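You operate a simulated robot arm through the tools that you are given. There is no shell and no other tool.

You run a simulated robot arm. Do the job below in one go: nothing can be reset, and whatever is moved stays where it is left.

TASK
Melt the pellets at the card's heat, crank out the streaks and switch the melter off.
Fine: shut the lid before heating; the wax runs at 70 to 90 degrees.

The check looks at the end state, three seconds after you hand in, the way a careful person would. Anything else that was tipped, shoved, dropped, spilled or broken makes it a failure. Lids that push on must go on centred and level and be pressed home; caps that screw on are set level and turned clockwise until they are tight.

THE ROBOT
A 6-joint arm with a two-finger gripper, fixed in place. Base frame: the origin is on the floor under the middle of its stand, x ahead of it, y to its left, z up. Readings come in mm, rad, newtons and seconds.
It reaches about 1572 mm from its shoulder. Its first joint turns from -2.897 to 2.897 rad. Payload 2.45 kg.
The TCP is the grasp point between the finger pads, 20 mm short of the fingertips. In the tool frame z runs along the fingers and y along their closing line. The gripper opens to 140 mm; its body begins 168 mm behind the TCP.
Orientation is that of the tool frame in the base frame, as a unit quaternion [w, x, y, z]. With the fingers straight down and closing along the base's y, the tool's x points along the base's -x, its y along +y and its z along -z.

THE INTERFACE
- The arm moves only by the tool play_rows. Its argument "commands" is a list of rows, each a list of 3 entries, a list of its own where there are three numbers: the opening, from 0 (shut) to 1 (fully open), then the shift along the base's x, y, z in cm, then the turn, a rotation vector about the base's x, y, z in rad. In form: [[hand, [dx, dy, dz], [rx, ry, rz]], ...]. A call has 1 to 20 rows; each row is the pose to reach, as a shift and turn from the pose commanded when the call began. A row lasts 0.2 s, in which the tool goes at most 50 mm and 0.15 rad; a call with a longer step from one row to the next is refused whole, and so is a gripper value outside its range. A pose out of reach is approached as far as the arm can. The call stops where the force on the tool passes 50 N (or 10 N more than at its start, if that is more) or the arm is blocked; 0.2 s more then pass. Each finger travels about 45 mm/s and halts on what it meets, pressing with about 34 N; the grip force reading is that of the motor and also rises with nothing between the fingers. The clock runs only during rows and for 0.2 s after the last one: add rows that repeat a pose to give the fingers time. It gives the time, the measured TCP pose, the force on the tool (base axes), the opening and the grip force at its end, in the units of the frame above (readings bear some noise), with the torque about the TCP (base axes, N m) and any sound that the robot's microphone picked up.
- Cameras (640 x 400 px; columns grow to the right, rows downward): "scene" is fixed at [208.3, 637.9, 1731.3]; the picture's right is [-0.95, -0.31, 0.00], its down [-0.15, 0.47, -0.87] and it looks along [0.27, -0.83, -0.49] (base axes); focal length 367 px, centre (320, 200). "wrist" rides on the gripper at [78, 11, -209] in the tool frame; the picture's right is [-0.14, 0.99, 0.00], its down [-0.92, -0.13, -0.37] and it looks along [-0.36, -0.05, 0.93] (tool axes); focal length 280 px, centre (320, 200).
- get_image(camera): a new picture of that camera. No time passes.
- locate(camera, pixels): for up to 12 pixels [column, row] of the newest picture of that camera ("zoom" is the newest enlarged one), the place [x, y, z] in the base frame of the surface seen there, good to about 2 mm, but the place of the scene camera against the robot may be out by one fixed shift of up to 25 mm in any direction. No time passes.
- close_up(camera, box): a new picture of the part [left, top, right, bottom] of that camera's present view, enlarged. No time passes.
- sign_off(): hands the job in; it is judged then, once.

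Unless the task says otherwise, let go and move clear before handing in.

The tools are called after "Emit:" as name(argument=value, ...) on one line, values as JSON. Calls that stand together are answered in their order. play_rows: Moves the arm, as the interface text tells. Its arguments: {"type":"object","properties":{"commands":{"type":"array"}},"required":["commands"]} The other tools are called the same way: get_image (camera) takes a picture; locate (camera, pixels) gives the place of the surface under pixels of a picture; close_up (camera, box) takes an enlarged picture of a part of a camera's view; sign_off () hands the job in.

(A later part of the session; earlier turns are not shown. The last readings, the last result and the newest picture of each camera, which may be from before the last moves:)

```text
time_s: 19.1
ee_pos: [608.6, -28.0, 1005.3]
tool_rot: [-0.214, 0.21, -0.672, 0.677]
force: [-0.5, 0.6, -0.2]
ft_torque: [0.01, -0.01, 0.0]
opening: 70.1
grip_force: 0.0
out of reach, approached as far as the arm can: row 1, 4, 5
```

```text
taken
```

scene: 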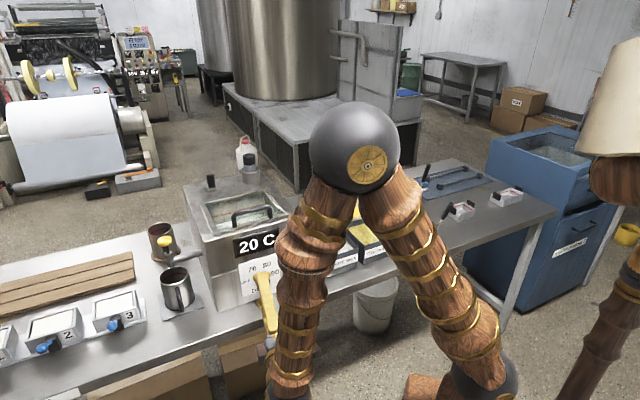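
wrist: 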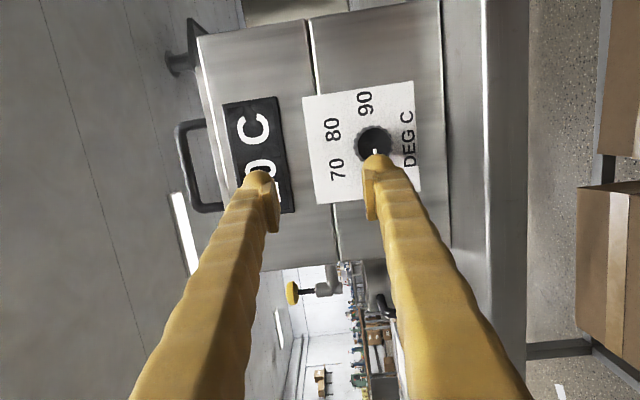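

The arm is limited by its elbow fold (wrist needs ≥~49 cm from the shoulder), so I'll grip the knob at 35° from its axis from the left side, where there's room. First I'll check the mug, tap and table edge for clearance.

Emit:
locate(camera="scene", pixels=[[178, 275], [190, 290], [192, 272], [164, 285], [185, 312], [204, 308], [167, 243], [220, 330], [250, 318], [270, 312], [280, 331], [112, 325]])

Emit:
close_up(camera="wrist", box=[300, 80, 430, 210])

Emit:
locate(camera="zoom", pixels=[[370, 175], [310, 180], [420, 175], [365, 140], [380, 220], [325, 60], [150, 150], [165, 280], [530, 200], [230, 140]])

```text
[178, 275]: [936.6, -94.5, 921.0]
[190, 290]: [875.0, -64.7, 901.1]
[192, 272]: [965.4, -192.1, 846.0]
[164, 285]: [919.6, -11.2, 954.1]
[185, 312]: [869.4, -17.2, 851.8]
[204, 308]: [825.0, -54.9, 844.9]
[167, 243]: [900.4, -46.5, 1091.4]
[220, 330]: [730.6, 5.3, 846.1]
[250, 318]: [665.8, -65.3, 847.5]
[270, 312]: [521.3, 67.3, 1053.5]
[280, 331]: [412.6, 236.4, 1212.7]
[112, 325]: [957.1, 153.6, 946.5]
```

```text
3.08 times, centred on (365, 145) of wrist
```

zoom: 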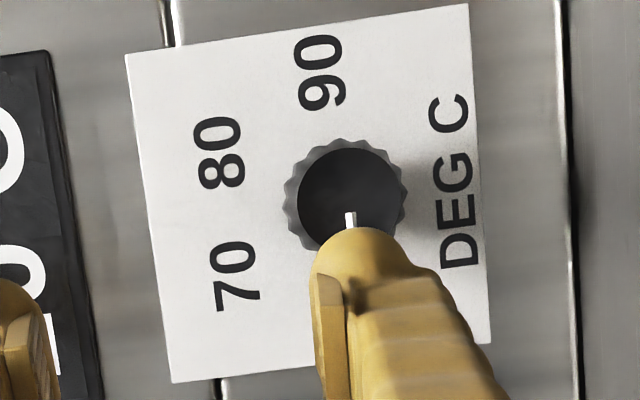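

```text
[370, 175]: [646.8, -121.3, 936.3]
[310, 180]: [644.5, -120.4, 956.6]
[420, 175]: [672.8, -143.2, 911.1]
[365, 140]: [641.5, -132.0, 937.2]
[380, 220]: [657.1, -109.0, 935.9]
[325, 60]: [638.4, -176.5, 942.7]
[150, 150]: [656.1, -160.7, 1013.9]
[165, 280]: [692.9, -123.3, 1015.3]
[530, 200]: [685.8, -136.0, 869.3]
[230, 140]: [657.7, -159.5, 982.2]
```

The knob centre is ~(a 377, z 943.5) with ±18–20 mm radius; the mug (b≥630) and plate are well clear of the approach. I'll move to the pre-grip pose, 60 mm out along a line 35° to the left of the knob's axis.

Emit:
play_rows(commands=[[0.5, [0.5, 0, -1.5], [0, 0, -0.11]], [0.5, [1.2, -0.8, -3], [0, 0, -0.22]], [0.5, [2.2, -2.0, -4.5], [0, 0, -0.33]], [0.5, [3.37, -3.25, -6.18], [0, 0, -0.4346]], [0.5, [3.37, -3.25, -6.18], [0, 0, -0.4346]]])

Emit:
get_image(camera="wrist")

Emit:
get_image(camera="scene")

```text
time_s: 20.3
ee_pos: [646.3, -62.3, 941.8]
tool_rot: [-0.064, 0.062, -0.702, 0.707]
force: [0.9, 0.4, -0.5]
ft_torque: [0.0, 0.0, -0.02]
opening: 70.0
grip_force: 0.0
```

```text
taken
```

wrist: 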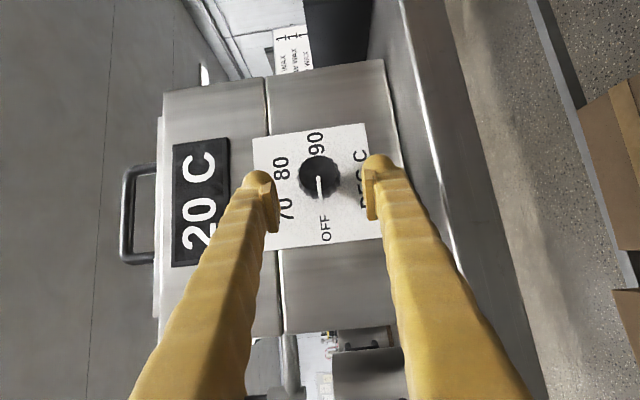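

```text
taken
```

scene: 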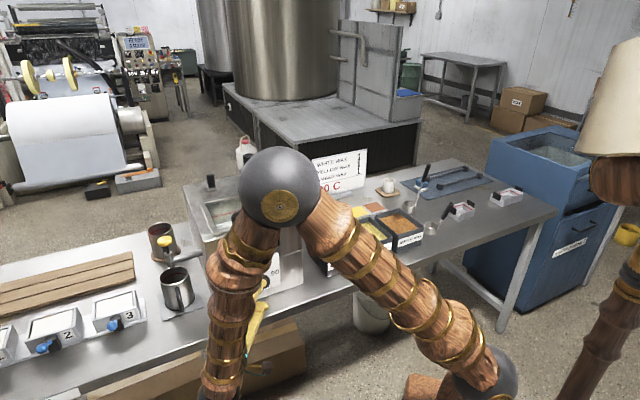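

The pose is good: the knob (pointer at OFF) is centred between the fingers at wrist [319,178]. I'll refine the knob's position before closing in.

Emit:
close_up(camera="wrist", box=[270, 120, 380, 250])

Emit:
locate(camera="zoom", pixels=[[320, 180], [280, 180], [360, 180], [320, 145], [320, 205], [320, 110], [316, 60], [315, 225], [330, 330], [225, 150], [240, 270], [440, 180]])

```text
3.08 times, centred on (325, 185) of wrist
```

zoom: 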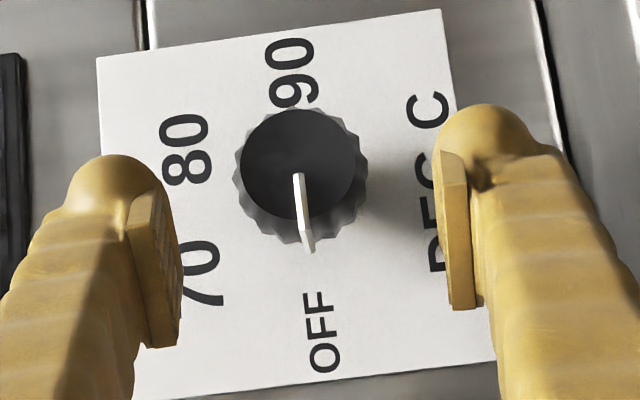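

```text
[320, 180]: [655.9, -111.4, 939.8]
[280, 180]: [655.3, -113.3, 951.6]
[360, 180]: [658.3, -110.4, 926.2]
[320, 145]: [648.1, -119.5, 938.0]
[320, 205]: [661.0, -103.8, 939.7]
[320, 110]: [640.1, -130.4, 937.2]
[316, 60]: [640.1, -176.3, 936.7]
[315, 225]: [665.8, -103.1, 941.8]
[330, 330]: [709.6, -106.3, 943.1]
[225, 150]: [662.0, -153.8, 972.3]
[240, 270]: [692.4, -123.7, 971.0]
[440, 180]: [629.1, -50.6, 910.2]
```

Knob axis refined to a≈378, z≈944.5, face b≈542.7. I'll advance along the finger axis to bring the pads over the knob, then close.

Emit:
play_rows(commands=[[0.5, [0.26, -1.9, 0.1], [0, 0, 0]], [0.5, [0.52, -3.8, 0.2], [0, 0, 0]], [0.5, [0.78, -5.73, 0.27], [0, 0, 0]], [0.5, [0.78, -5.73, 0.27], [0, 0, 0]]])

Emit:
get_image(camera="wrist")

```text
time_s: 21.3
ee_pos: [650.5, -119.2, 944.7]
tool_rot: [-0.063, 0.062, -0.702, 0.707]
force: [-1.3, 0.8, 0.3]
ft_torque: [0.01, 0.01, 0.01]
opening: 70.4
grip_force: 0.0
```

```text
taken
```

wrist: 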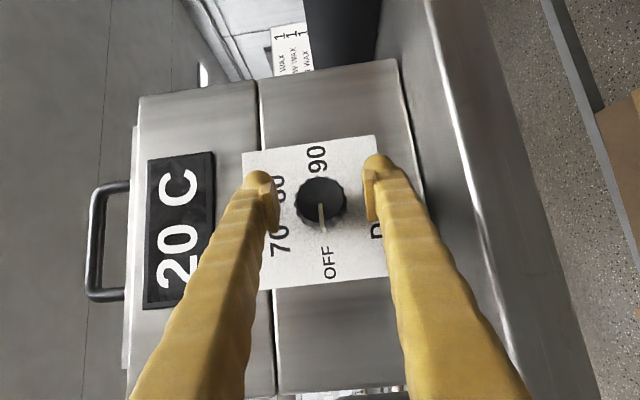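

TCP is ~4 mm short toward the knob axis (knob at wrist [322,203], TCP at row ~195). I'll nudge +4 mm in x and close the fingers on the knob.

Emit:
play_rows(commands=[[0.5, [0.4, 0.07, 0], [0, 0, 0]], [0.35, [0.4, 0.07, 0], [0, 0, 0]], [0.2, [0.4, 0.07, 0], [0, 0, 0]], [0.2, [0.4, 0.07, 0], [0, 0, 0]], [0.2, [0.4, 0.07, 0], [0, 0, 0]]])

Emit:
get_image(camera="wrist")

```text
time_s: 22.5
ee_pos: [655.0, -118.8, 945.2]
tool_rot: [-0.064, 0.062, -0.702, 0.706]
force: [2.6, -2.4, 4.8]
ft_torque: [-0.05, 0.0, -0.03]
opening: 40.6
grip_force: 44.1
```

```text
taken
```

wrist: 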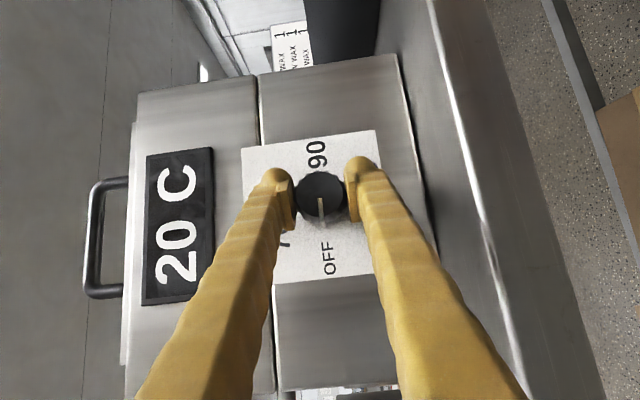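

The pads hold the knob (opening 40.6 mm, grip 44 N). I'll test a clockwise turn of 0.45 rad about the knob's axis.

Emit:
play_rows(commands=[[0.2, [0, 0, 0], [0.08, -0.08, 0]], [0.2, [0, 0, 0], [0.16, -0.16, 0]], [0.2, [0, 0, 0], [0.24, -0.24, 0]], [0.2, [0, 0, 0], [0.32, -0.32, 0]]])

Emit:
get_image(camera="wrist")

```text
time_s: 23.5
ee_pos: [655.7, -119.0, 945.8]
tool_rot: [0.183, 0.063, 0.786, -0.587]
force: [-1.6, 22.6, 17.4]
ft_torque: [-0.08, -0.11, 0.25]
opening: 40.8
grip_force: 45.4
```

```text
taken
```

wrist: 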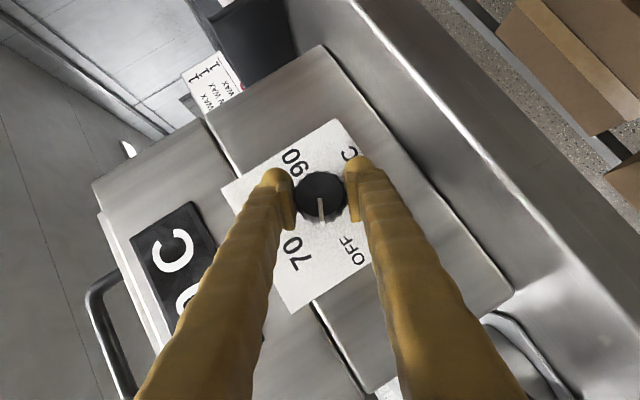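

The knob follows (pointer now between OFF and 70), with ~28 N side load from a slight off-axis grip. I'll continue turning while easing the TCP ~1–2 mm in the direction of that load.

Emit:
play_rows(commands=[[0.2, [0.035, 0.105, 0.1], [0, 0, 0]], [0.2, [0.035, 0.105, 0.12], [0.08, -0.08, 0]], [0.2, [0.035, 0.105, 0.14], [0.16, -0.16, 0]]])

Emit:
get_image(camera="wrist")

```text
time_s: 24.3
ee_pos: [655.2, -118.3, 944.3]
tool_rot: [0.24, 0.123, 0.814, -0.514]
force: [17.1, -19.5, -23.0]
ft_torque: [0.17, 0.18, -0.06]
opening: 40.7
grip_force: 45.3
```

```text
taken
```

wrist: 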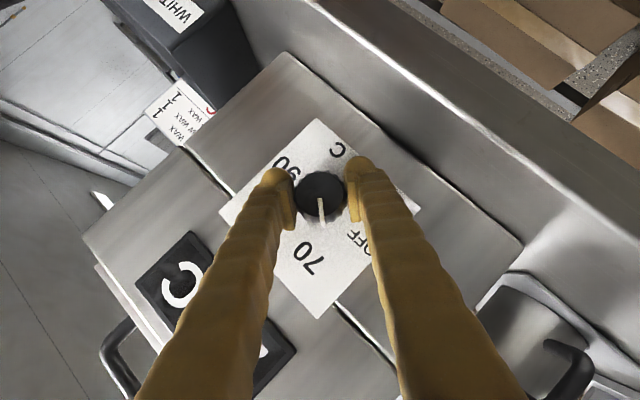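

The correction overshot (force now reversed, about −23 N in z). The pointer is near 70. I'll take back half the shift and continue turning in small steps.

Emit:
play_rows(commands=[[0.2, [0.03, -0.04, -0.08], [0, 0, 0]], [0.2, [0.03, -0.04, -0.08], [0.08, -0.08, 0]], [0.2, [0.03, -0.04, -0.08], [0.16, -0.16, 0]]])

Emit:
get_image(camera="wrist")

```text
time_s: 25.1
ee_pos: [655.6, -117.7, 945.4]
tool_rot: [0.294, 0.182, 0.831, -0.437]
force: [-11.8, 5.0, -31.9]
ft_torque: [0.39, 0.37, -0.01]
opening: 40.7
grip_force: 44.9
```

```text
taken
```

wrist: 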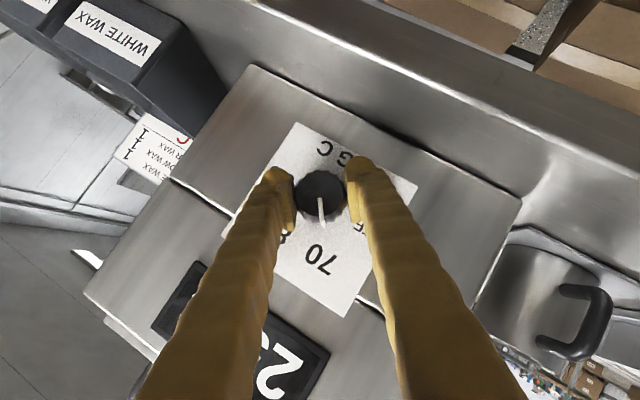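

The display reads "2x" and heating has begun as the pointer reached ~70. Side load is −32 N in z, so I'll drop the TCP ~0.8 mm and continue turning.

Emit:
play_rows(commands=[[0.2, [-0.03, 0.01, -0.08], [0, 0, 0]], [0.2, [-0.03, 0.01, -0.08], [0.08, -0.08, 0]], [0.2, [-0.03, 0.01, -0.08], [0.16, -0.16, 0]]])

Emit:
get_image(camera="wrist")

```text
time_s: 25.9
ee_pos: [655.5, -118.6, 945.7]
tool_rot: [0.344, 0.24, 0.836, -0.354]
force: [-10.2, -7.3, -24.7]
ft_torque: [0.29, 0.31, 0.04]
opening: 40.4
grip_force: 44.4
```

```text
taken
```

wrist: 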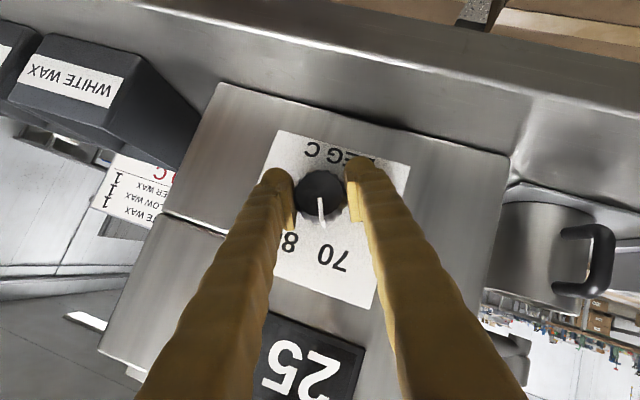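

Pointer has passed 70 (display 25 C). I'll ease the TCP a little more and continue another 0.23 rad.

Emit:
play_rows(commands=[[0.2, [-0.03, -0.03, -0.07], [0, 0, 0]], [0.2, [-0.03, -0.03, -0.07], [0.08, -0.08, 0]], [0.2, [-0.03, -0.03, -0.07], [0.16, -0.16, 0]]])

Emit:
get_image(camera="wrist")

```text
time_s: 26.7
ee_pos: [654.7, -118.6, 945.2]
tool_rot: [0.39, 0.294, 0.831, -0.265]
force: [-37.5, 4.5, 29.1]
ft_torque: [-0.28, -0.31, -0.47]
opening: 40.9
grip_force: 45.2
```

```text
taken
```

wrist: 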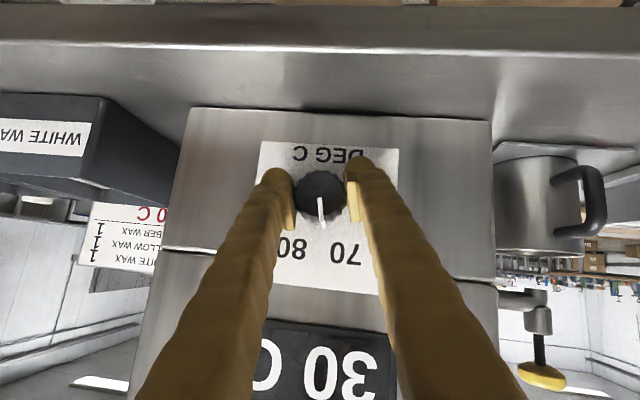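

Pointer is now ~12° short of straight up, display 30 C, side load 47 N. I'll relieve it and finish this quarter turn.

Emit:
play_rows(commands=[[0.2, [-0.07, 0.0, 0.05], [0, 0, 0]], [0.2, [-0.07, 0.0, 0.04], [0.07, -0.07, 0]], [0.2, [-0.08, 0.0, 0.04], [0.14, -0.14, 0]]])

Emit:
get_image(camera="wrist")

```text
time_s: 27.5
ee_pos: [654.8, -117.8, 943.4]
tool_rot: [0.424, 0.338, 0.82, -0.184]
force: [-4.0, 12.6, 6.1]
ft_torque: [0.07, 0.06, 0.43]
opening: 40.4
grip_force: 44.8
```

```text
taken
```

wrist: 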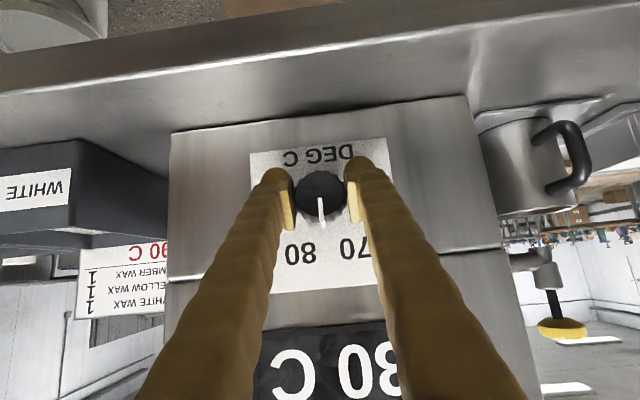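

The pointer is now straight up between 70 and 80, forces small. I'll release, back off along the finger axis, swing the hand back to the left side, and look at the dial.

Emit:
play_rows(commands=[[0.5, [0, 0, 0], [0, 0, 0]], [0.5, [0, 0, 0], [0, 0, 0]], [0.5, [-2.0, 2.0, 2.0], [0, 0, 0]], [0.5, [-4.05, 4.05, 4.0], [0, 0, 0]], [0.5, [-3.63, 4.48, 3.95], [-0.0955, 0.0955, 0]], [0.5, [-3.25, 4.85, 3.84], [-0.191, 0.191, 0]], [0.5, [-2.9, 5.2, 3.65], [-0.2865, 0.2865, 0]], [0.5, [-2.56, 5.54, 3.4], [-0.382, 0.382, 0]], [0.5, [-2.25, 5.85, 3.08], [-0.4775, 0.4775, 0]], [0.5, [-1.97, 6.13, 2.71], [-0.573, 0.573, 0]], [0.5, [-1.73, 6.37, 2.29], [-0.6685, 0.6685, 0]], [0.5, [-1.53, 6.57, 1.83], [-0.764, 0.764, 0]], [0.5, [-1.39, 6.72, 1.33], [-0.8595, 0.8595, 0]], [0.5, [-1.28, 6.82, 0.81], [-0.955, 0.955, 0]], [0.5, [-1.23, 6.87, 0.28], [-1.0505, 1.0505, 0]], [0.5, [-1.23, 6.87, -0.26], [-1.146, 1.146, 0]], [0.5, [-1.28, 6.82, -0.79], [-1.241, 1.241, 0]]])

Emit:
get_image(camera="wrist")

Emit:
get_image(camera="scene")

```text
time_s: 31.1
ee_pos: [643.1, -49.9, 934.1]
tool_rot: [-0.01, 0.116, -0.652, 0.749]
force: [-0.3, 0.4, -0.1]
ft_torque: [0.01, -0.02, -0.02]
opening: 69.8
grip_force: 0.1
```

```text
taken
```

wrist: 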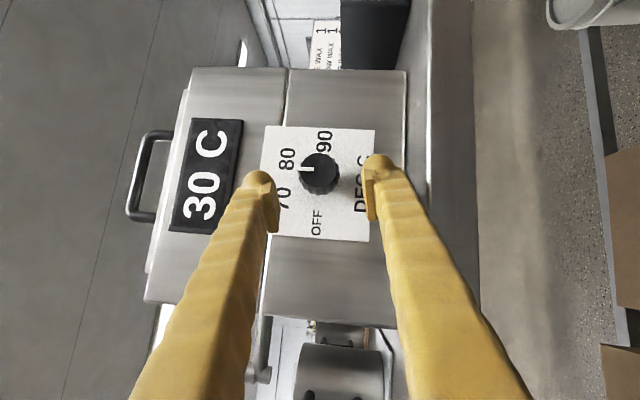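

```text
taken
```

scene: 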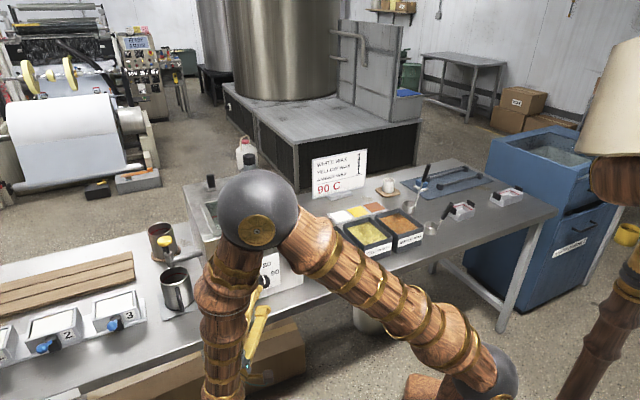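

The pointer now points up, between 70 and 80. I'll zoom in to measure its angle and re-centre on the knob.

Emit:
close_up(camera="wrist", box=[265, 115, 385, 245])

Emit:
locate(camera="zoom", pixels=[[310, 165], [275, 165], [340, 165], [310, 140], [310, 190], [310, 120], [330, 60], [310, 330], [220, 130], [260, 160]])

```text
3.08 times, centred on (325, 180) of wrist
```

zoom: 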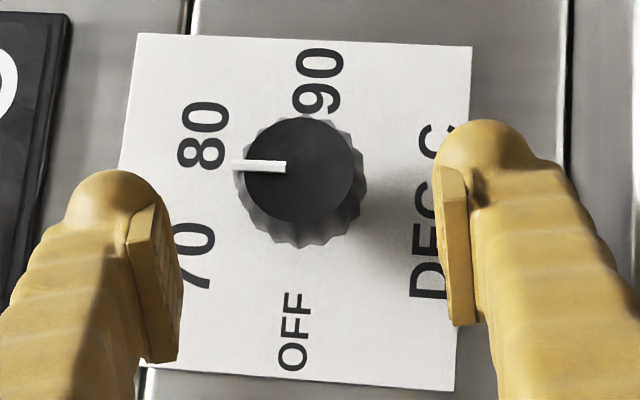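

```text
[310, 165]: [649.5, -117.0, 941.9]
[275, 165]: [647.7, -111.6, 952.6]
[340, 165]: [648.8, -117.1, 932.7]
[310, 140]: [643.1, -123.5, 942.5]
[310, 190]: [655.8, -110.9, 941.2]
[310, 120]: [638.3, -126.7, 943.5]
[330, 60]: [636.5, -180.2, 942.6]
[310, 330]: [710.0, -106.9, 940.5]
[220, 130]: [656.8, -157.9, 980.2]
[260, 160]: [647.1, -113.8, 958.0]
```

The pointer is at straight up, so 90° more clockwise brings it to 90. I'll advance onto the knob again and grip.

Emit:
play_rows(commands=[[0.5, [0.38, -2.3, 0.36], [0, 0, 0]], [0.5, [0.76, -4.6, 0.73], [0, 0, 0]], [0.5, [1.15, -6.9, 1.09], [0, 0, 0]], [0.35, [1.15, -6.9, 1.09], [0, 0, 0]], [0.2, [1.15, -6.9, 1.09], [0, 0, 0]], [0.2, [1.15, -6.9, 1.09], [0, 0, 0]], [0.2, [1.15, -6.9, 1.09], [0, 0, 0]]])

Emit:
get_image(camera="wrist")

```text
time_s: 32.7
ee_pos: [653.6, -120.2, 944.7]
tool_rot: [-0.01, 0.116, -0.654, 0.748]
force: [-0.3, -4.3, -4.5]
ft_torque: [0.02, 0.05, -0.02]
opening: 40.0
grip_force: 44.3
```

```text
taken
```

wrist: 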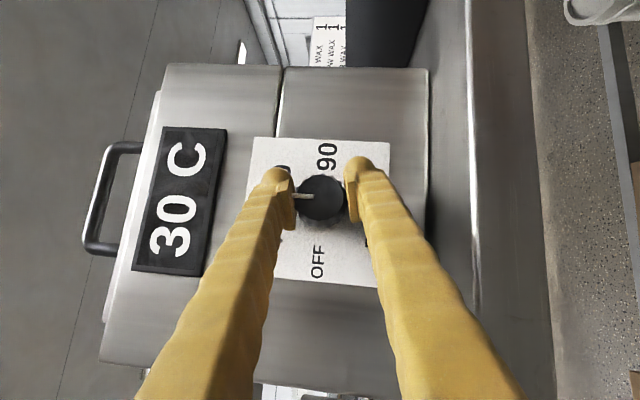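

Gripped again (opening 40.0, light forces). I'll turn clockwise in chunks, relieving side load as needed.

Emit:
play_rows(commands=[[0.2, [0, 0, 0], [0.08, -0.08, 0]], [0.2, [0, 0, 0], [0.16, -0.16, 0]], [0.2, [0, 0, 0], [0.24, -0.24, 0]]])

```text
time_s: 33.5
ee_pos: [654.0, -119.9, 945.4]
tool_rot: [0.096, -0.03, 0.73, -0.676]
force: [5.8, -8.3, -3.4]
ft_torque: [0.0, 0.0, 0.21]
opening: 40.2
grip_force: 44.8
stopped in row 3: the force on the tool passed its limit at 52 N (the readings are from after the stop); the commanded pose is now the measured one
```

A transient 52 N stopped it but readings are now relaxed; about 0.33 rad done. I'll continue in smaller, slower steps.

Emit:
play_rows(commands=[[0.2, [0, 0, 0], [0.04, -0.04, 0]], [0.2, [0, 0, 0], [0.08, -0.08, 0]], [0.2, [0, 0, 0], [0.12, -0.12, 0]], [0.2, [0, 0, 0], [0.16, -0.16, 0]]])

Emit:
get_image(camera="wrist")

```text
time_s: 34.5
ee_pos: [654.0, -119.2, 943.2]
tool_rot: [0.156, 0.033, 0.772, -0.616]
force: [11.4, -2.9, -26.4]
ft_torque: [0.27, 0.46, 0.17]
opening: 40.4
grip_force: 44.6
```

```text
taken
```

wrist: 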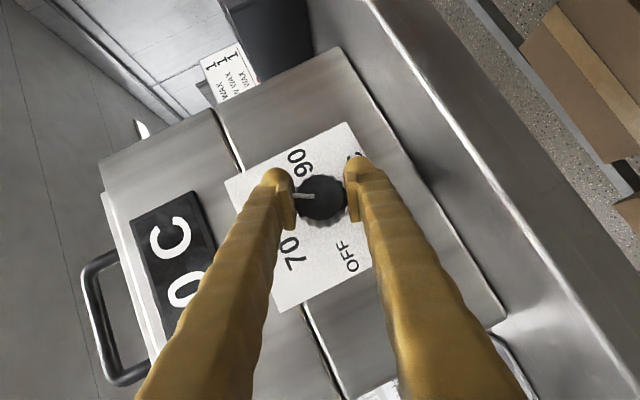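

Pointer is moving past 80. I'll drop z 0.6 mm to relieve the −26 N and keep turning.

Emit:
play_rows(commands=[[0.2, [0.02, 0, -0.06], [0, 0, 0]], [0.2, [0.02, 0, -0.06], [0.05, -0.05, 0]], [0.2, [0.02, 0, -0.06], [0.1, -0.1, 0]], [0.2, [0.02, 0, -0.06], [0.15, -0.15, 0]]])

Emit:
get_image(camera="wrist")

```text
time_s: 35.5
ee_pos: [652.6, -119.4, 944.4]
tool_rot: [0.21, 0.09, 0.801, -0.553]
force: [1.2, 5.1, -27.6]
ft_torque: [0.35, 0.48, 0.23]
opening: 40.2
grip_force: 45.2
```

```text
taken
```

wrist: 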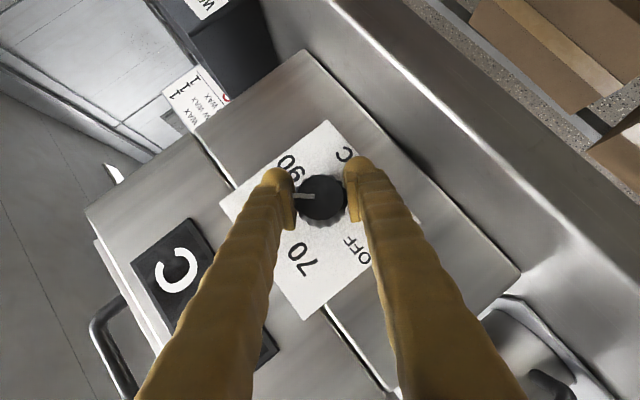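

Rotated ~44° so far. Relieving z again and continuing.

Emit:
play_rows(commands=[[0.2, [0, 0.01, -0.07], [0, 0, 0]], [0.2, [0, 0.01, -0.07], [0.05, -0.05, 0]], [0.2, [0, 0.01, -0.08], [0.1, -0.1, 0]], [0.2, [0, 0.01, -0.08], [0.15, -0.15, 0]]])

Emit:
get_image(camera="wrist")

```text
time_s: 36.6
ee_pos: [653.5, -119.7, 942.2]
tool_rot: [0.261, 0.145, 0.823, -0.483]
force: [3.0, -2.4, -7.4]
ft_torque: [0.08, 0.1, -0.05]
opening: 40.5
grip_force: 45.1
stopped in row 4: the force on the tool passed its limit at 54 N (the readings are from after the stop); the commanded pose is now the measured one
```

```text
taken
```

wrist: 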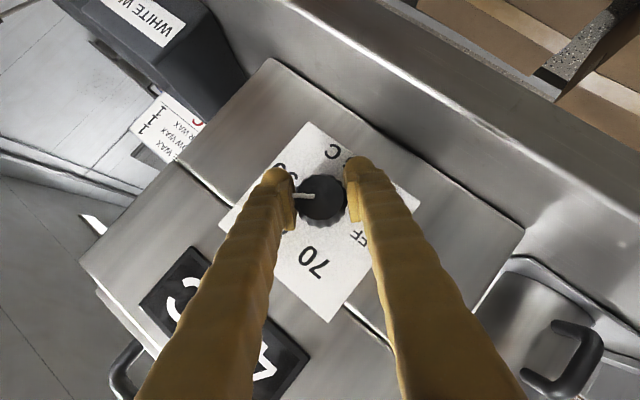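

Now ~56° turned; load relaxed after the stop. Continue in small steps.

Emit:
play_rows(commands=[[0.2, [0, 0, 0], [0.05, -0.05, 0]], [0.2, [0, 0, 0], [0.1, -0.1, 0]], [0.2, [0, 0, -0.02], [0.15, -0.15, 0]]])

Emit:
get_image(camera="wrist")

```text
time_s: 37.4
ee_pos: [653.9, -118.7, 941.9]
tool_rot: [0.312, 0.2, 0.835, -0.407]
force: [22.8, -7.8, -14.6]
ft_torque: [0.21, 0.25, -0.02]
opening: 40.1
grip_force: 45.3
```

```text
taken
```

wrist: 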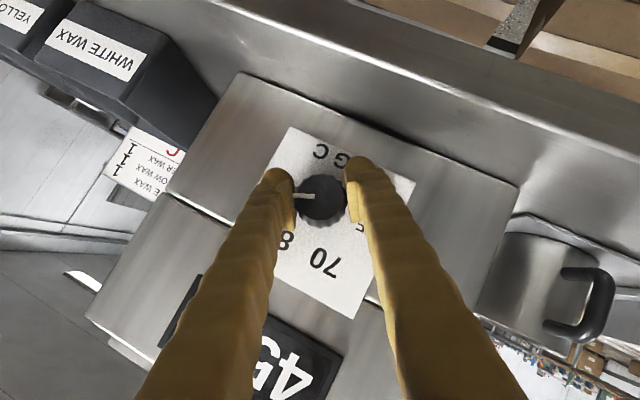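

~68° turned, display 45 C. Relieve a touch and continue.

Emit:
play_rows(commands=[[0.2, [0.05, -0.02, -0.04], [0, 0, 0]], [0.2, [0.05, -0.02, -0.05], [0.05, -0.05, 0]], [0.2, [0.05, -0.02, -0.05], [0.1, -0.1, 0]], [0.2, [0.05, -0.02, -0.05], [0.15, -0.15, 0]]])

Emit:
get_image(camera="wrist")

```text
time_s: 38.4
ee_pos: [654.3, -120.0, 941.9]
tool_rot: [0.358, 0.251, 0.838, -0.327]
force: [5.2, 42.1, -12.2]
ft_torque: [0.16, 0.27, 0.76]
opening: 40.2
grip_force: 45.1
```

```text
taken
```

wrist: 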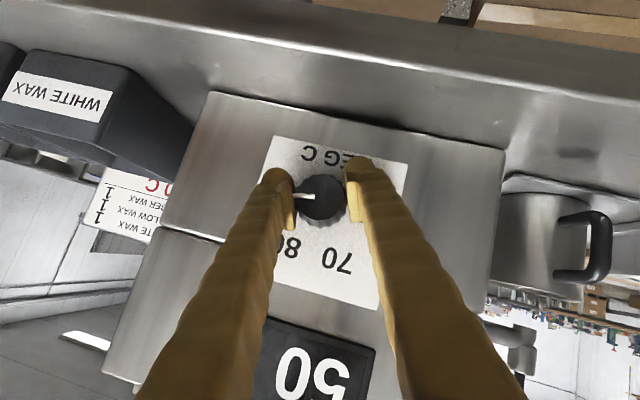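

~80° turned, display 50 C; about 11° left. Relieve the 42 N side load and finish.

Emit:
play_rows(commands=[[0.2, [0.01, 0.08, -0.02], [0, 0, 0]], [0.2, [0.01, 0.09, -0.02], [0.05, -0.05, 0]], [0.2, [0.01, 0.09, -0.03], [0.1, -0.1, 0]], [0.2, [0.01, 0.09, -0.03], [0.145, -0.145, 0]]])

Emit:
get_image(camera="wrist")

```text
time_s: 39.4
ee_pos: [655.0, -118.1, 942.1]
tool_rot: [0.398, 0.301, 0.831, -0.246]
force: [31.5, 13.7, -25.2]
ft_torque: [-0.35, 0.87, 0.43]
opening: 40.2
grip_force: 45.1
```

```text
taken
```

wrist: 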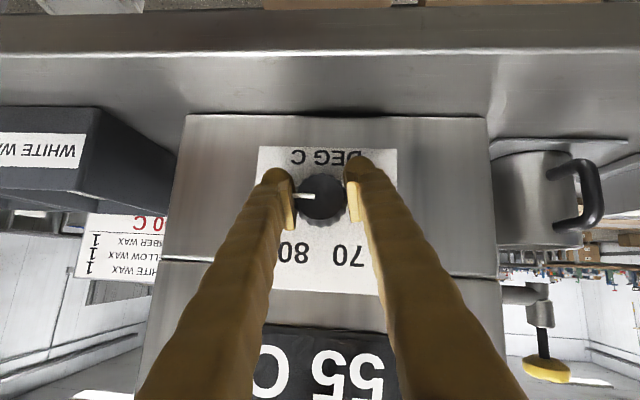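

The resisting torque about the knob axis has jumped to ~0.9 N·m, so the knob is at its end stop at 90. I'll release and back off to verify.

Emit:
play_rows(commands=[[0.5, [0, 0, 0], [0, 0, 0]], [0.5, [0, 0, 0], [0, 0, 0]], [0.5, [-1.75, 2.31, 1.97], [0, 0, 0]], [0.5, [-3.49, 4.62, 3.93], [0, 0, 0]], [0.5, [-4.5, 6.5, 5], [0, 0, 0]]])

Emit:
get_image(camera="wrist")

Emit:
get_image(camera="scene")

```text
time_s: 40.6
ee_pos: [609.6, -51.6, 992.2]
tool_rot: [0.397, 0.301, 0.831, -0.248]
force: [-0.4, -0.5, 0.7]
ft_torque: [0.02, -0.02, -0.03]
opening: 69.9
grip_force: 0.1
```

```text
taken
```

wrist: 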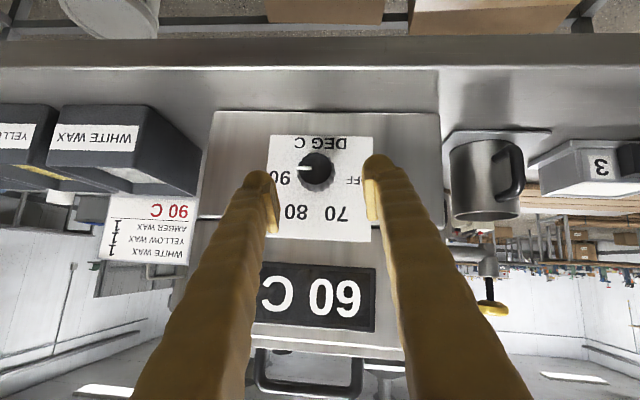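

```text
taken
```

scene: 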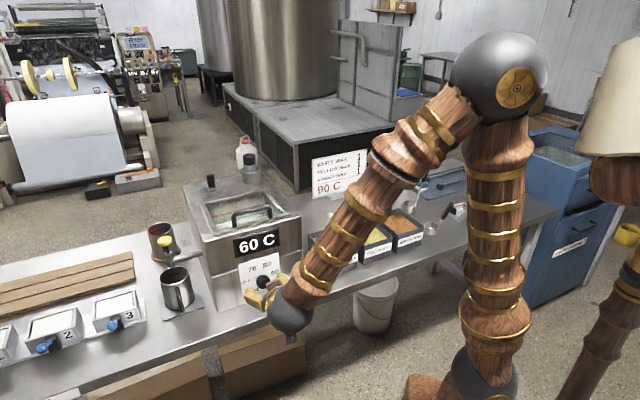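

The dial pointer is at 90 and the display shows 60 C and rising. Next I'll go up and over to the crank behind the lid (grip top ~z 1209 near x 896, y −283), with the tool tilted 20° outward for reach.

Emit:
play_rows(commands=[[0.6, [0, 0, 4.7], [0, 0, 0]], [0.7, [0, 0, 9.4], [0.078, 0.073, 0.066]], [0.8, [0, 0, 14.1], [0.157, 0.145, 0.131]], [0.9, [0, 0, 18.8], [0.235, 0.218, 0.197]], [1, [0, 0, 23.5], [0.313, 0.291, 0.263]], [1, [0, 0, 28.2], [0.392, 0.363, 0.328]], [1, [0, 0, 32.8], [0.47, 0.436, 0.394]], [1, [3.5, -2.9, 32.8], [0.47, 0.436, 0.394]], [1, [7, -5.8, 32.8], [0.47, 0.436, 0.394]], [1, [10.5, -8.7, 32.8], [0.47, 0.436, 0.394]], [1, [14, -11.6, 32.8], [0.47, 0.436, 0.394]], [1, [17.5, -14.5, 32.8], [0.47, 0.436, 0.394]], [1, [21, -17.5, 32.8], [0.47, 0.436, 0.394]], [1, [24.5, -20.4, 32.8], [0.47, 0.436, 0.394]], [1, [28, -23.3, 32.8], [0.47, 0.436, 0.394]], [1, [28, -23.3, 32.8], [0.47, 0.436, 0.394]]])

Emit:
get_image(camera="wrist")

Emit:
get_image(camera="scene")

```text
time_s: 44.0
ee_pos: [890.5, -286.1, 1322.1]
tool_rot: [0.171, 0.158, 0.972, -0.027]
force: [0.1, -0.1, 0.8]
ft_torque: [-0.01, -0.03, 0.01]
opening: 139.9
grip_force: 0.0
```

```text
taken
```

wrist: 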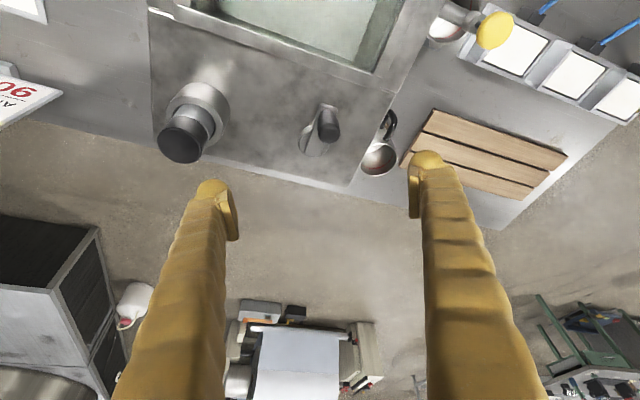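

```text
taken
```

scene: 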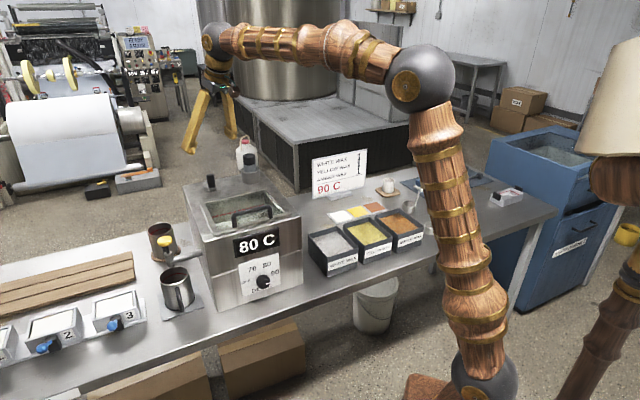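

Display is at 80 C. The crank is now clearly visible at wrist [325,130], and the pot through the lid. I'll zoom and measure the crank.

Emit:
close_up(camera="wrist", box=[260, 70, 400, 190])

Emit:
locate(camera="zoom", pixels=[[315, 165], [310, 215], [295, 205], [255, 250], [250, 285], [285, 260], [310, 130], [240, 230], [310, 190], [340, 170], [275, 235], [330, 215]])

Emit:
close_up(camera="scene", box=[180, 160, 310, 310])

```text
3.33 times, centred on (330, 130) of wrist
```

zoom: 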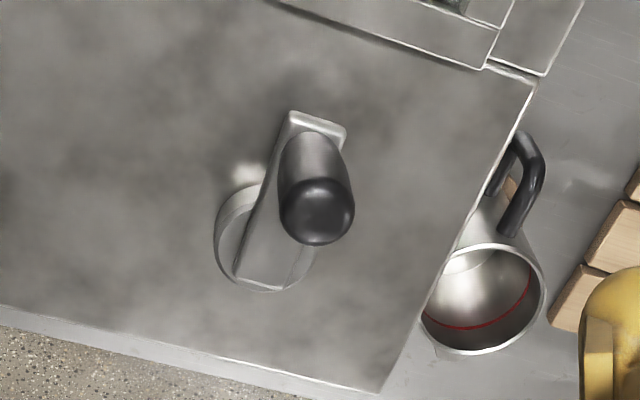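

```text
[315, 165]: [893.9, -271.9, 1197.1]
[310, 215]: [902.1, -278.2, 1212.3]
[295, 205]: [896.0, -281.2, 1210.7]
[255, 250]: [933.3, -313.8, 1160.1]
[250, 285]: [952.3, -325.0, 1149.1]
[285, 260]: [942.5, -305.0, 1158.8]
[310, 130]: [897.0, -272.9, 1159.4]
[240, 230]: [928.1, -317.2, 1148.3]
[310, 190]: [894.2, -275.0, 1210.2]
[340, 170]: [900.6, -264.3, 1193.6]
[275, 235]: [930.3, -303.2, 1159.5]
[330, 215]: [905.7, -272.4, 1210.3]
```

```text
2.67 times, centred on (245, 235) of scene
```

zoom: 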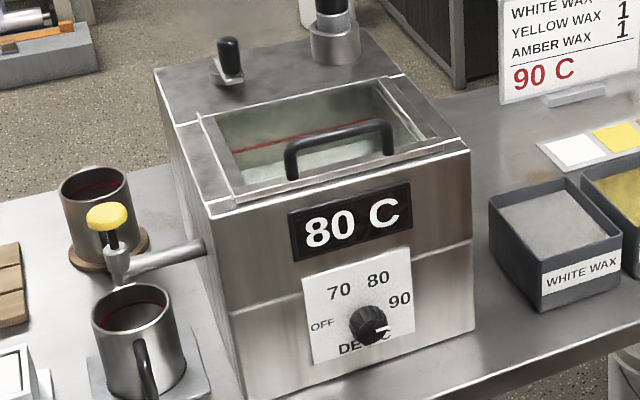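

The heater is on (80 C) with the dial at 90. I'll zoom tighter on the crank to get its axis and throw.

Emit:
close_up(camera="wrist", box=[295, 95, 359, 165])

Emit:
locate(camera="zoom", pixels=[[195, 290], [175, 320], [190, 360], [230, 380], [270, 385], [330, 360], [350, 320], [215, 365], [300, 375], [355, 90], [275, 60], [210, 255]])

```text
5.71 times, centred on (327, 130) of wrist
```

zoom: 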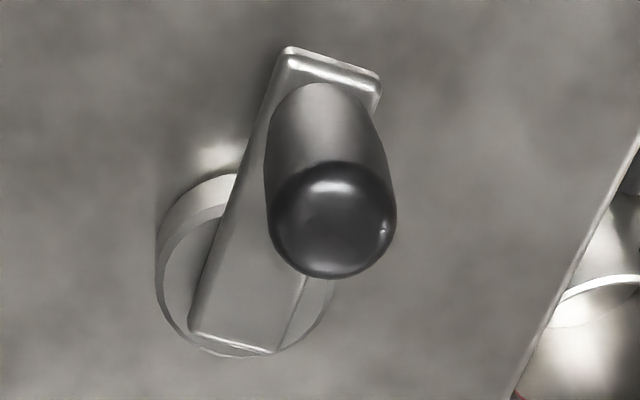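

```text
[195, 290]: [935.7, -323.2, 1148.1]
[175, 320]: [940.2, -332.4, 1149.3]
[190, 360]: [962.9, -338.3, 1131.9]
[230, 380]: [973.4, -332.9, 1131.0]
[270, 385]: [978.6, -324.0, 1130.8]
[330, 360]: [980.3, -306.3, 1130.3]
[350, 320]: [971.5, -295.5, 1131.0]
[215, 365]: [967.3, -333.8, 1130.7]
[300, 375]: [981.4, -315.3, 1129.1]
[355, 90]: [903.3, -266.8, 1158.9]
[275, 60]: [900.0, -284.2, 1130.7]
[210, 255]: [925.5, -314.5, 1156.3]
```

The crank's axis is at about (939, −311), the grip (25 mm thick, top z 1211) at about (902.5, −276.5), giving a ~50 mm throw. I'll narrow the fingers to 60 mm and come down around the grip.

Emit:
play_rows(commands=[[0.43, [0.6, 0.5, -1], [0, 0, 0]], [0.43, [1.2, 0.96, -2], [0, 0, 0]], [0.43, [1.2, 0.96, -3], [0, 0, 0]], [0.43, [1.2, 0.96, -4], [0, 0, 0]], [0.43, [1.2, 0.96, -5], [0, 0, 0]], [0.43, [1.2, 0.96, -5.5], [0, 0, 0]]])

Emit:
get_image(camera="wrist")

Emit:
close_up(camera="scene", box=[170, 130, 310, 300])

```text
time_s: 45.4
ee_pos: [900.7, -277.3, 1264.6]
tool_rot: [0.171, 0.159, 0.972, -0.027]
force: [1.1, 0.9, -0.5]
ft_torque: [0.0, -0.03, 0.01]
opening: 60.3
grip_force: 0.0
```

```text
taken
```

wrist: 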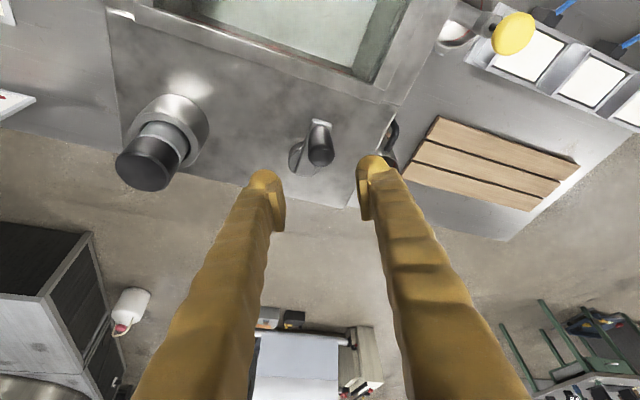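

```text
2.35 times, centred on (240, 215) of scene
```

zoom: 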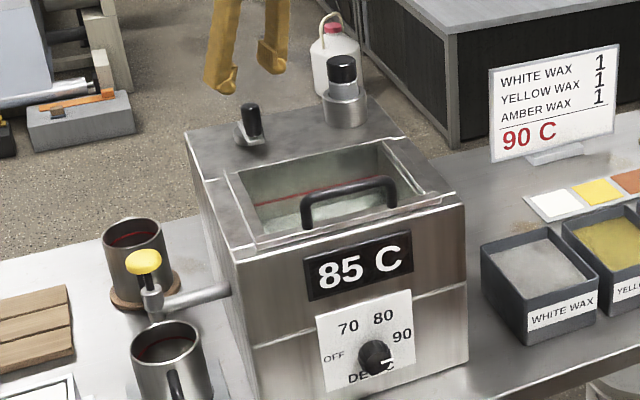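

The grip is centred between the fingers (col ~320). Display 85 C. I'll descend to z≈1193 around the grip.

Emit:
play_rows(commands=[[0.43, [0.18, 0.08, -2], [0, 0, 0]], [0.43, [0.18, 0.08, -4], [0, 0, 0]], [0.43, [0.18, 0.08, -5.8], [0, 0, 0]], [0.43, [0.18, 0.08, -7.15], [0, 0, 0]], [0.43, [0.18, 0.08, -7.15], [0, 0, 0]]])

Emit:
get_image(camera="wrist")

Emit:
close_up(camera="wrist", box=[150, 0, 420, 120])

```text
time_s: 46.6
ee_pos: [904.0, -275.5, 1195.9]
tool_rot: [0.171, 0.159, 0.972, -0.027]
force: [-0.6, 0.0, 0.0]
ft_torque: [0.03, 0.02, 0.01]
opening: 60.3
grip_force: 0.1
```

```text
taken
```

wrist: 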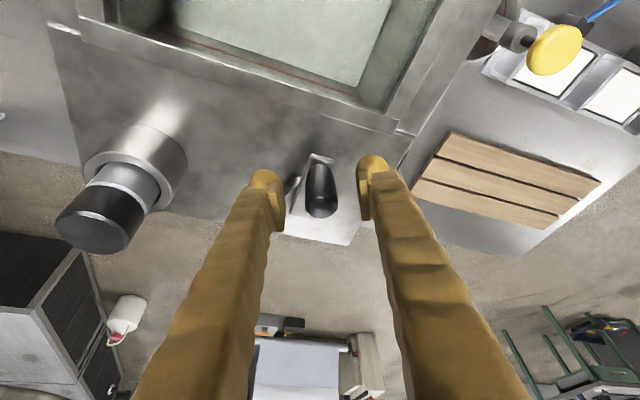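

```text
2.37 times, centred on (285, 60) of wrist
```

zoom: 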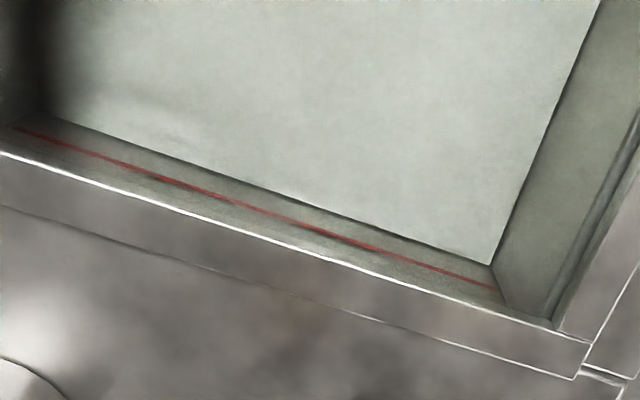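

The grip sits squarely between the pads. I'll close on it and hold still a couple of seconds so the melt reaches 90 C, then check.

Emit:
play_rows(commands=[[0.3, [0, 0, 0], [0, 0, 0]], [0.12, [0, 0, 0], [0, 0, 0]], [0.12, [0, 0, 0], [0, 0, 0]], [0.12, [0, 0, 0], [0, 0, 0]], [0.12, [0, 0, 0], [0, 0, 0]], [0.12, [0, 0, 0], [0, 0, 0]], [0.12, [0, 0, 0], [0, 0, 0]], [0.12, [0, 0, 0], [0, 0, 0]], [0.12, [0, 0, 0], [0, 0, 0]], [0.12, [0, 0, 0], [0, 0, 0]]])

Emit:
get_image(camera="wrist")

Emit:
close_up(camera="scene", box=[190, 160, 300, 270])

```text
time_s: 48.8
ee_pos: [902.5, -276.2, 1194.5]
tool_rot: [0.171, 0.159, 0.972, -0.027]
force: [-0.6, 0.9, -2.3]
ft_torque: [0.05, -0.05, -0.03]
opening: 24.7
grip_force: 44.9
```

```text
taken
```

wrist: 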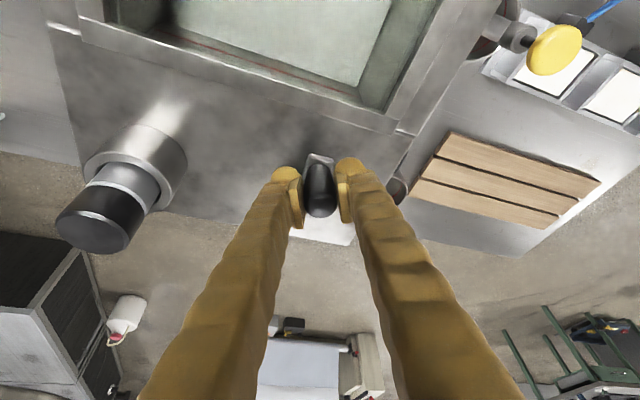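

```text
3.64 times, centred on (245, 215) of scene
```

zoom: 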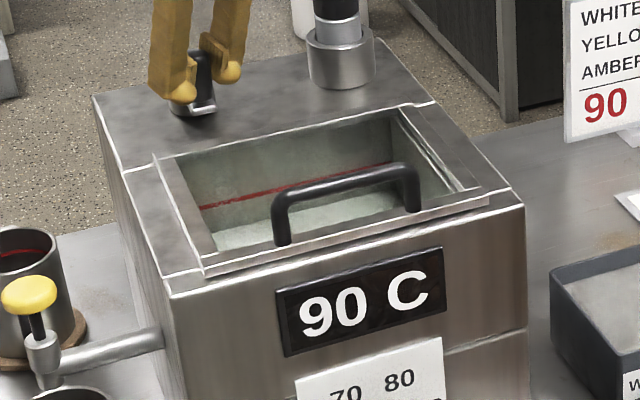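

90 C is reached and the crank grip is held (24.7 mm). I'll test a slow 30° clockwise arc about the crank axis and watch the force.

Emit:
play_rows(commands=[[0.12, [0.32, 0.31, 0], [0, 0, 0]], [0.12, [0.66, 0.58, 0], [0, 0, 0]], [0.12, [1.03, 0.82, 0], [0, 0, 0]], [0.12, [1.42, 1.03, 0], [0, 0, 0]], [0.12, [1.82, 1.21, 0], [0, 0, 0]], [0.12, [2.24, 1.35, 0], [0, 0, 0]]])

Emit:
get_image(camera="wrist")

Emit:
close_up(camera="scene", box=[190, 160, 300, 270])

```text
time_s: 50.2
ee_pos: [924.9, -262.8, 1193.7]
tool_rot: [0.172, 0.159, 0.972, -0.029]
force: [0.1, -2.4, 4.4]
ft_torque: [-0.01, -0.1, -0.02]
opening: 24.3
grip_force: 45.0
```

```text
taken
```

wrist: 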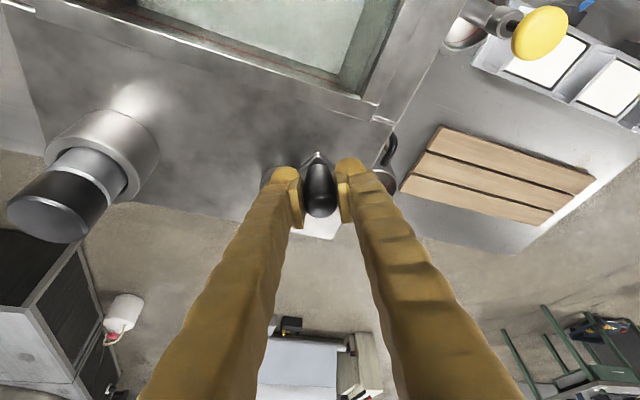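

```text
3.64 times, centred on (245, 215) of scene
```

zoom: 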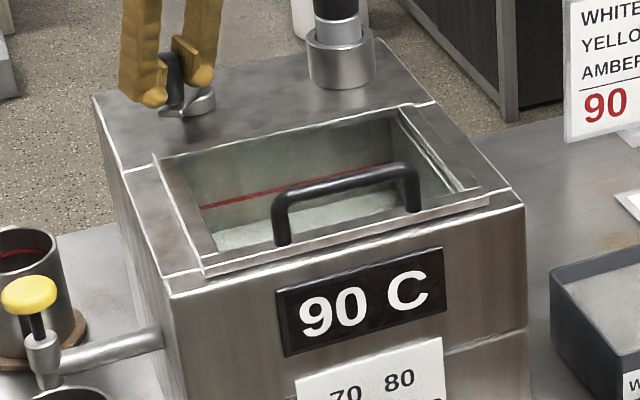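

The crank follows easily (≈4 N) and the hub geometry checks out. I'll now run one full clockwise turn.

Emit:
play_rows(commands=[[0.12, [1.57, 0.2, 0], [0, 0, 0]], [0.12, [3.12, -0.1, 0], [0, 0, 0]], [0.12, [4.5, -0.87, 0], [0, 0, 0]], [0.12, [5.58, -2.02, 0], [0, 0, 0]], [0.12, [6.25, -3.45, 0], [0, 0, 0]], [0.12, [6.45, -5.02, 0], [0, 0, 0]], [0.12, [6.15, -6.57, 0], [0, 0, 0]], [0.12, [5.38, -7.95, 0], [0, 0, 0]], [0.12, [4.23, -9.03, 0], [0, 0, 0]], [0.12, [2.8, -9.7, 0], [0, 0, 0]], [0.12, [1.23, -9.9, 0], [0, 0, 0]], [0.12, [-0.32, -9.6, 0], [0, 0, 0]], [0.12, [-1.7, -8.83, 0], [0, 0, 0]], [0.12, [-2.78, -7.68, 0], [0, 0, 0]], [0.12, [-3.45, -6.25, 0], [0, 0, 0]], [0.12, [-3.65, -4.68, 0], [0, 0, 0]], [0.12, [-3.35, -3.13, 0], [0, 0, 0]], [0.12, [-2.58, -1.75, 0], [0, 0, 0]], [0.12, [-1.43, -0.67, 0], [0, 0, 0]], [0.12, [0, 0, 0], [0, 0, 0]]])

Emit:
get_image(camera="wrist")

Emit:
close_up(camera="scene", box=[190, 160, 300, 270])

```text
time_s: 54.4
ee_pos: [924.8, -261.5, 1193.4]
tool_rot: [0.17, 0.159, 0.972, -0.028]
force: [3.6, -16.1, -24.0]
ft_torque: [0.0, 0.2, -0.02]
opening: 24.3
grip_force: 44.7
```

```text
taken
```

wrist: 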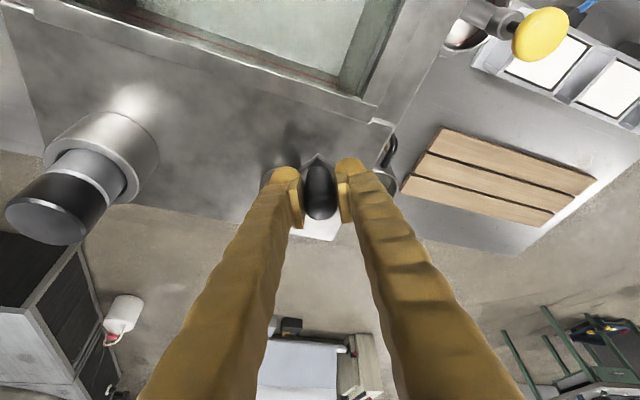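

```text
3.64 times, centred on (245, 215) of scene
```

zoom: 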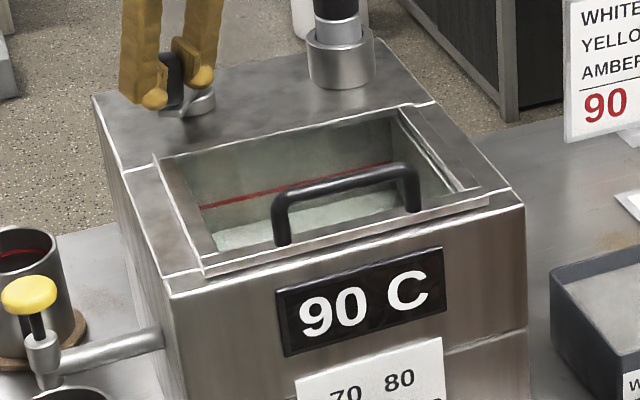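

One full turn done without trouble; there's a slight side load (−24 N z) I'll relieve by 0.6 mm. I'll run another turn.

Emit:
play_rows(commands=[[0.12, [1.57, 0.16, -0.06], [0, 0, 0]], [0.12, [3.12, -0.14, -0.06], [0, 0, 0]], [0.12, [4.5, -0.91, -0.06], [0, 0, 0]], [0.12, [5.58, -2.06, -0.06], [0, 0, 0]], [0.12, [6.25, -3.49, -0.06], [0, 0, 0]], [0.12, [6.45, -5.06, -0.06], [0, 0, 0]], [0.12, [6.15, -6.61, -0.06], [0, 0, 0]], [0.12, [5.38, -7.99, -0.06], [0, 0, 0]], [0.12, [4.23, -9.07, -0.06], [0, 0, 0]], [0.12, [2.8, -9.74, -0.06], [0, 0, 0]], [0.12, [1.23, -9.94, -0.06], [0, 0, 0]], [0.12, [-0.32, -9.64, -0.06], [0, 0, 0]], [0.12, [-1.7, -8.87, -0.06], [0, 0, 0]], [0.12, [-2.78, -7.72, -0.06], [0, 0, 0]], [0.12, [-3.45, -6.29, -0.06], [0, 0, 0]], [0.12, [-3.65, -4.72, -0.06], [0, 0, 0]], [0.12, [-3.35, -3.17, -0.06], [0, 0, 0]], [0.12, [-2.58, -1.79, -0.06], [0, 0, 0]], [0.12, [-1.43, -0.71, -0.06], [0, 0, 0]], [0.12, [0, -0.04, -0.06], [0, 0, 0]]])

Emit:
close_up(camera="scene", box=[190, 160, 300, 270])

```text
time_s: 58.6
ee_pos: [927.7, -262.4, 1192.6]
tool_rot: [0.17, 0.158, 0.972, -0.028]
force: [-7.8, 32.9, -13.4]
ft_torque: [0.16, -0.53, 0.05]
opening: 24.2
grip_force: 44.8
```

```text
3.64 times, centred on (245, 215) of scene
```

zoom: 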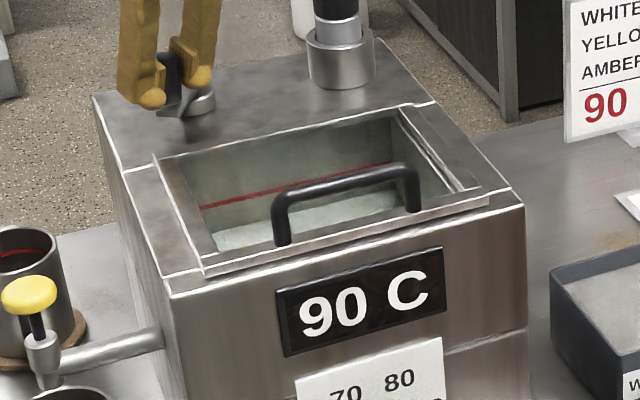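

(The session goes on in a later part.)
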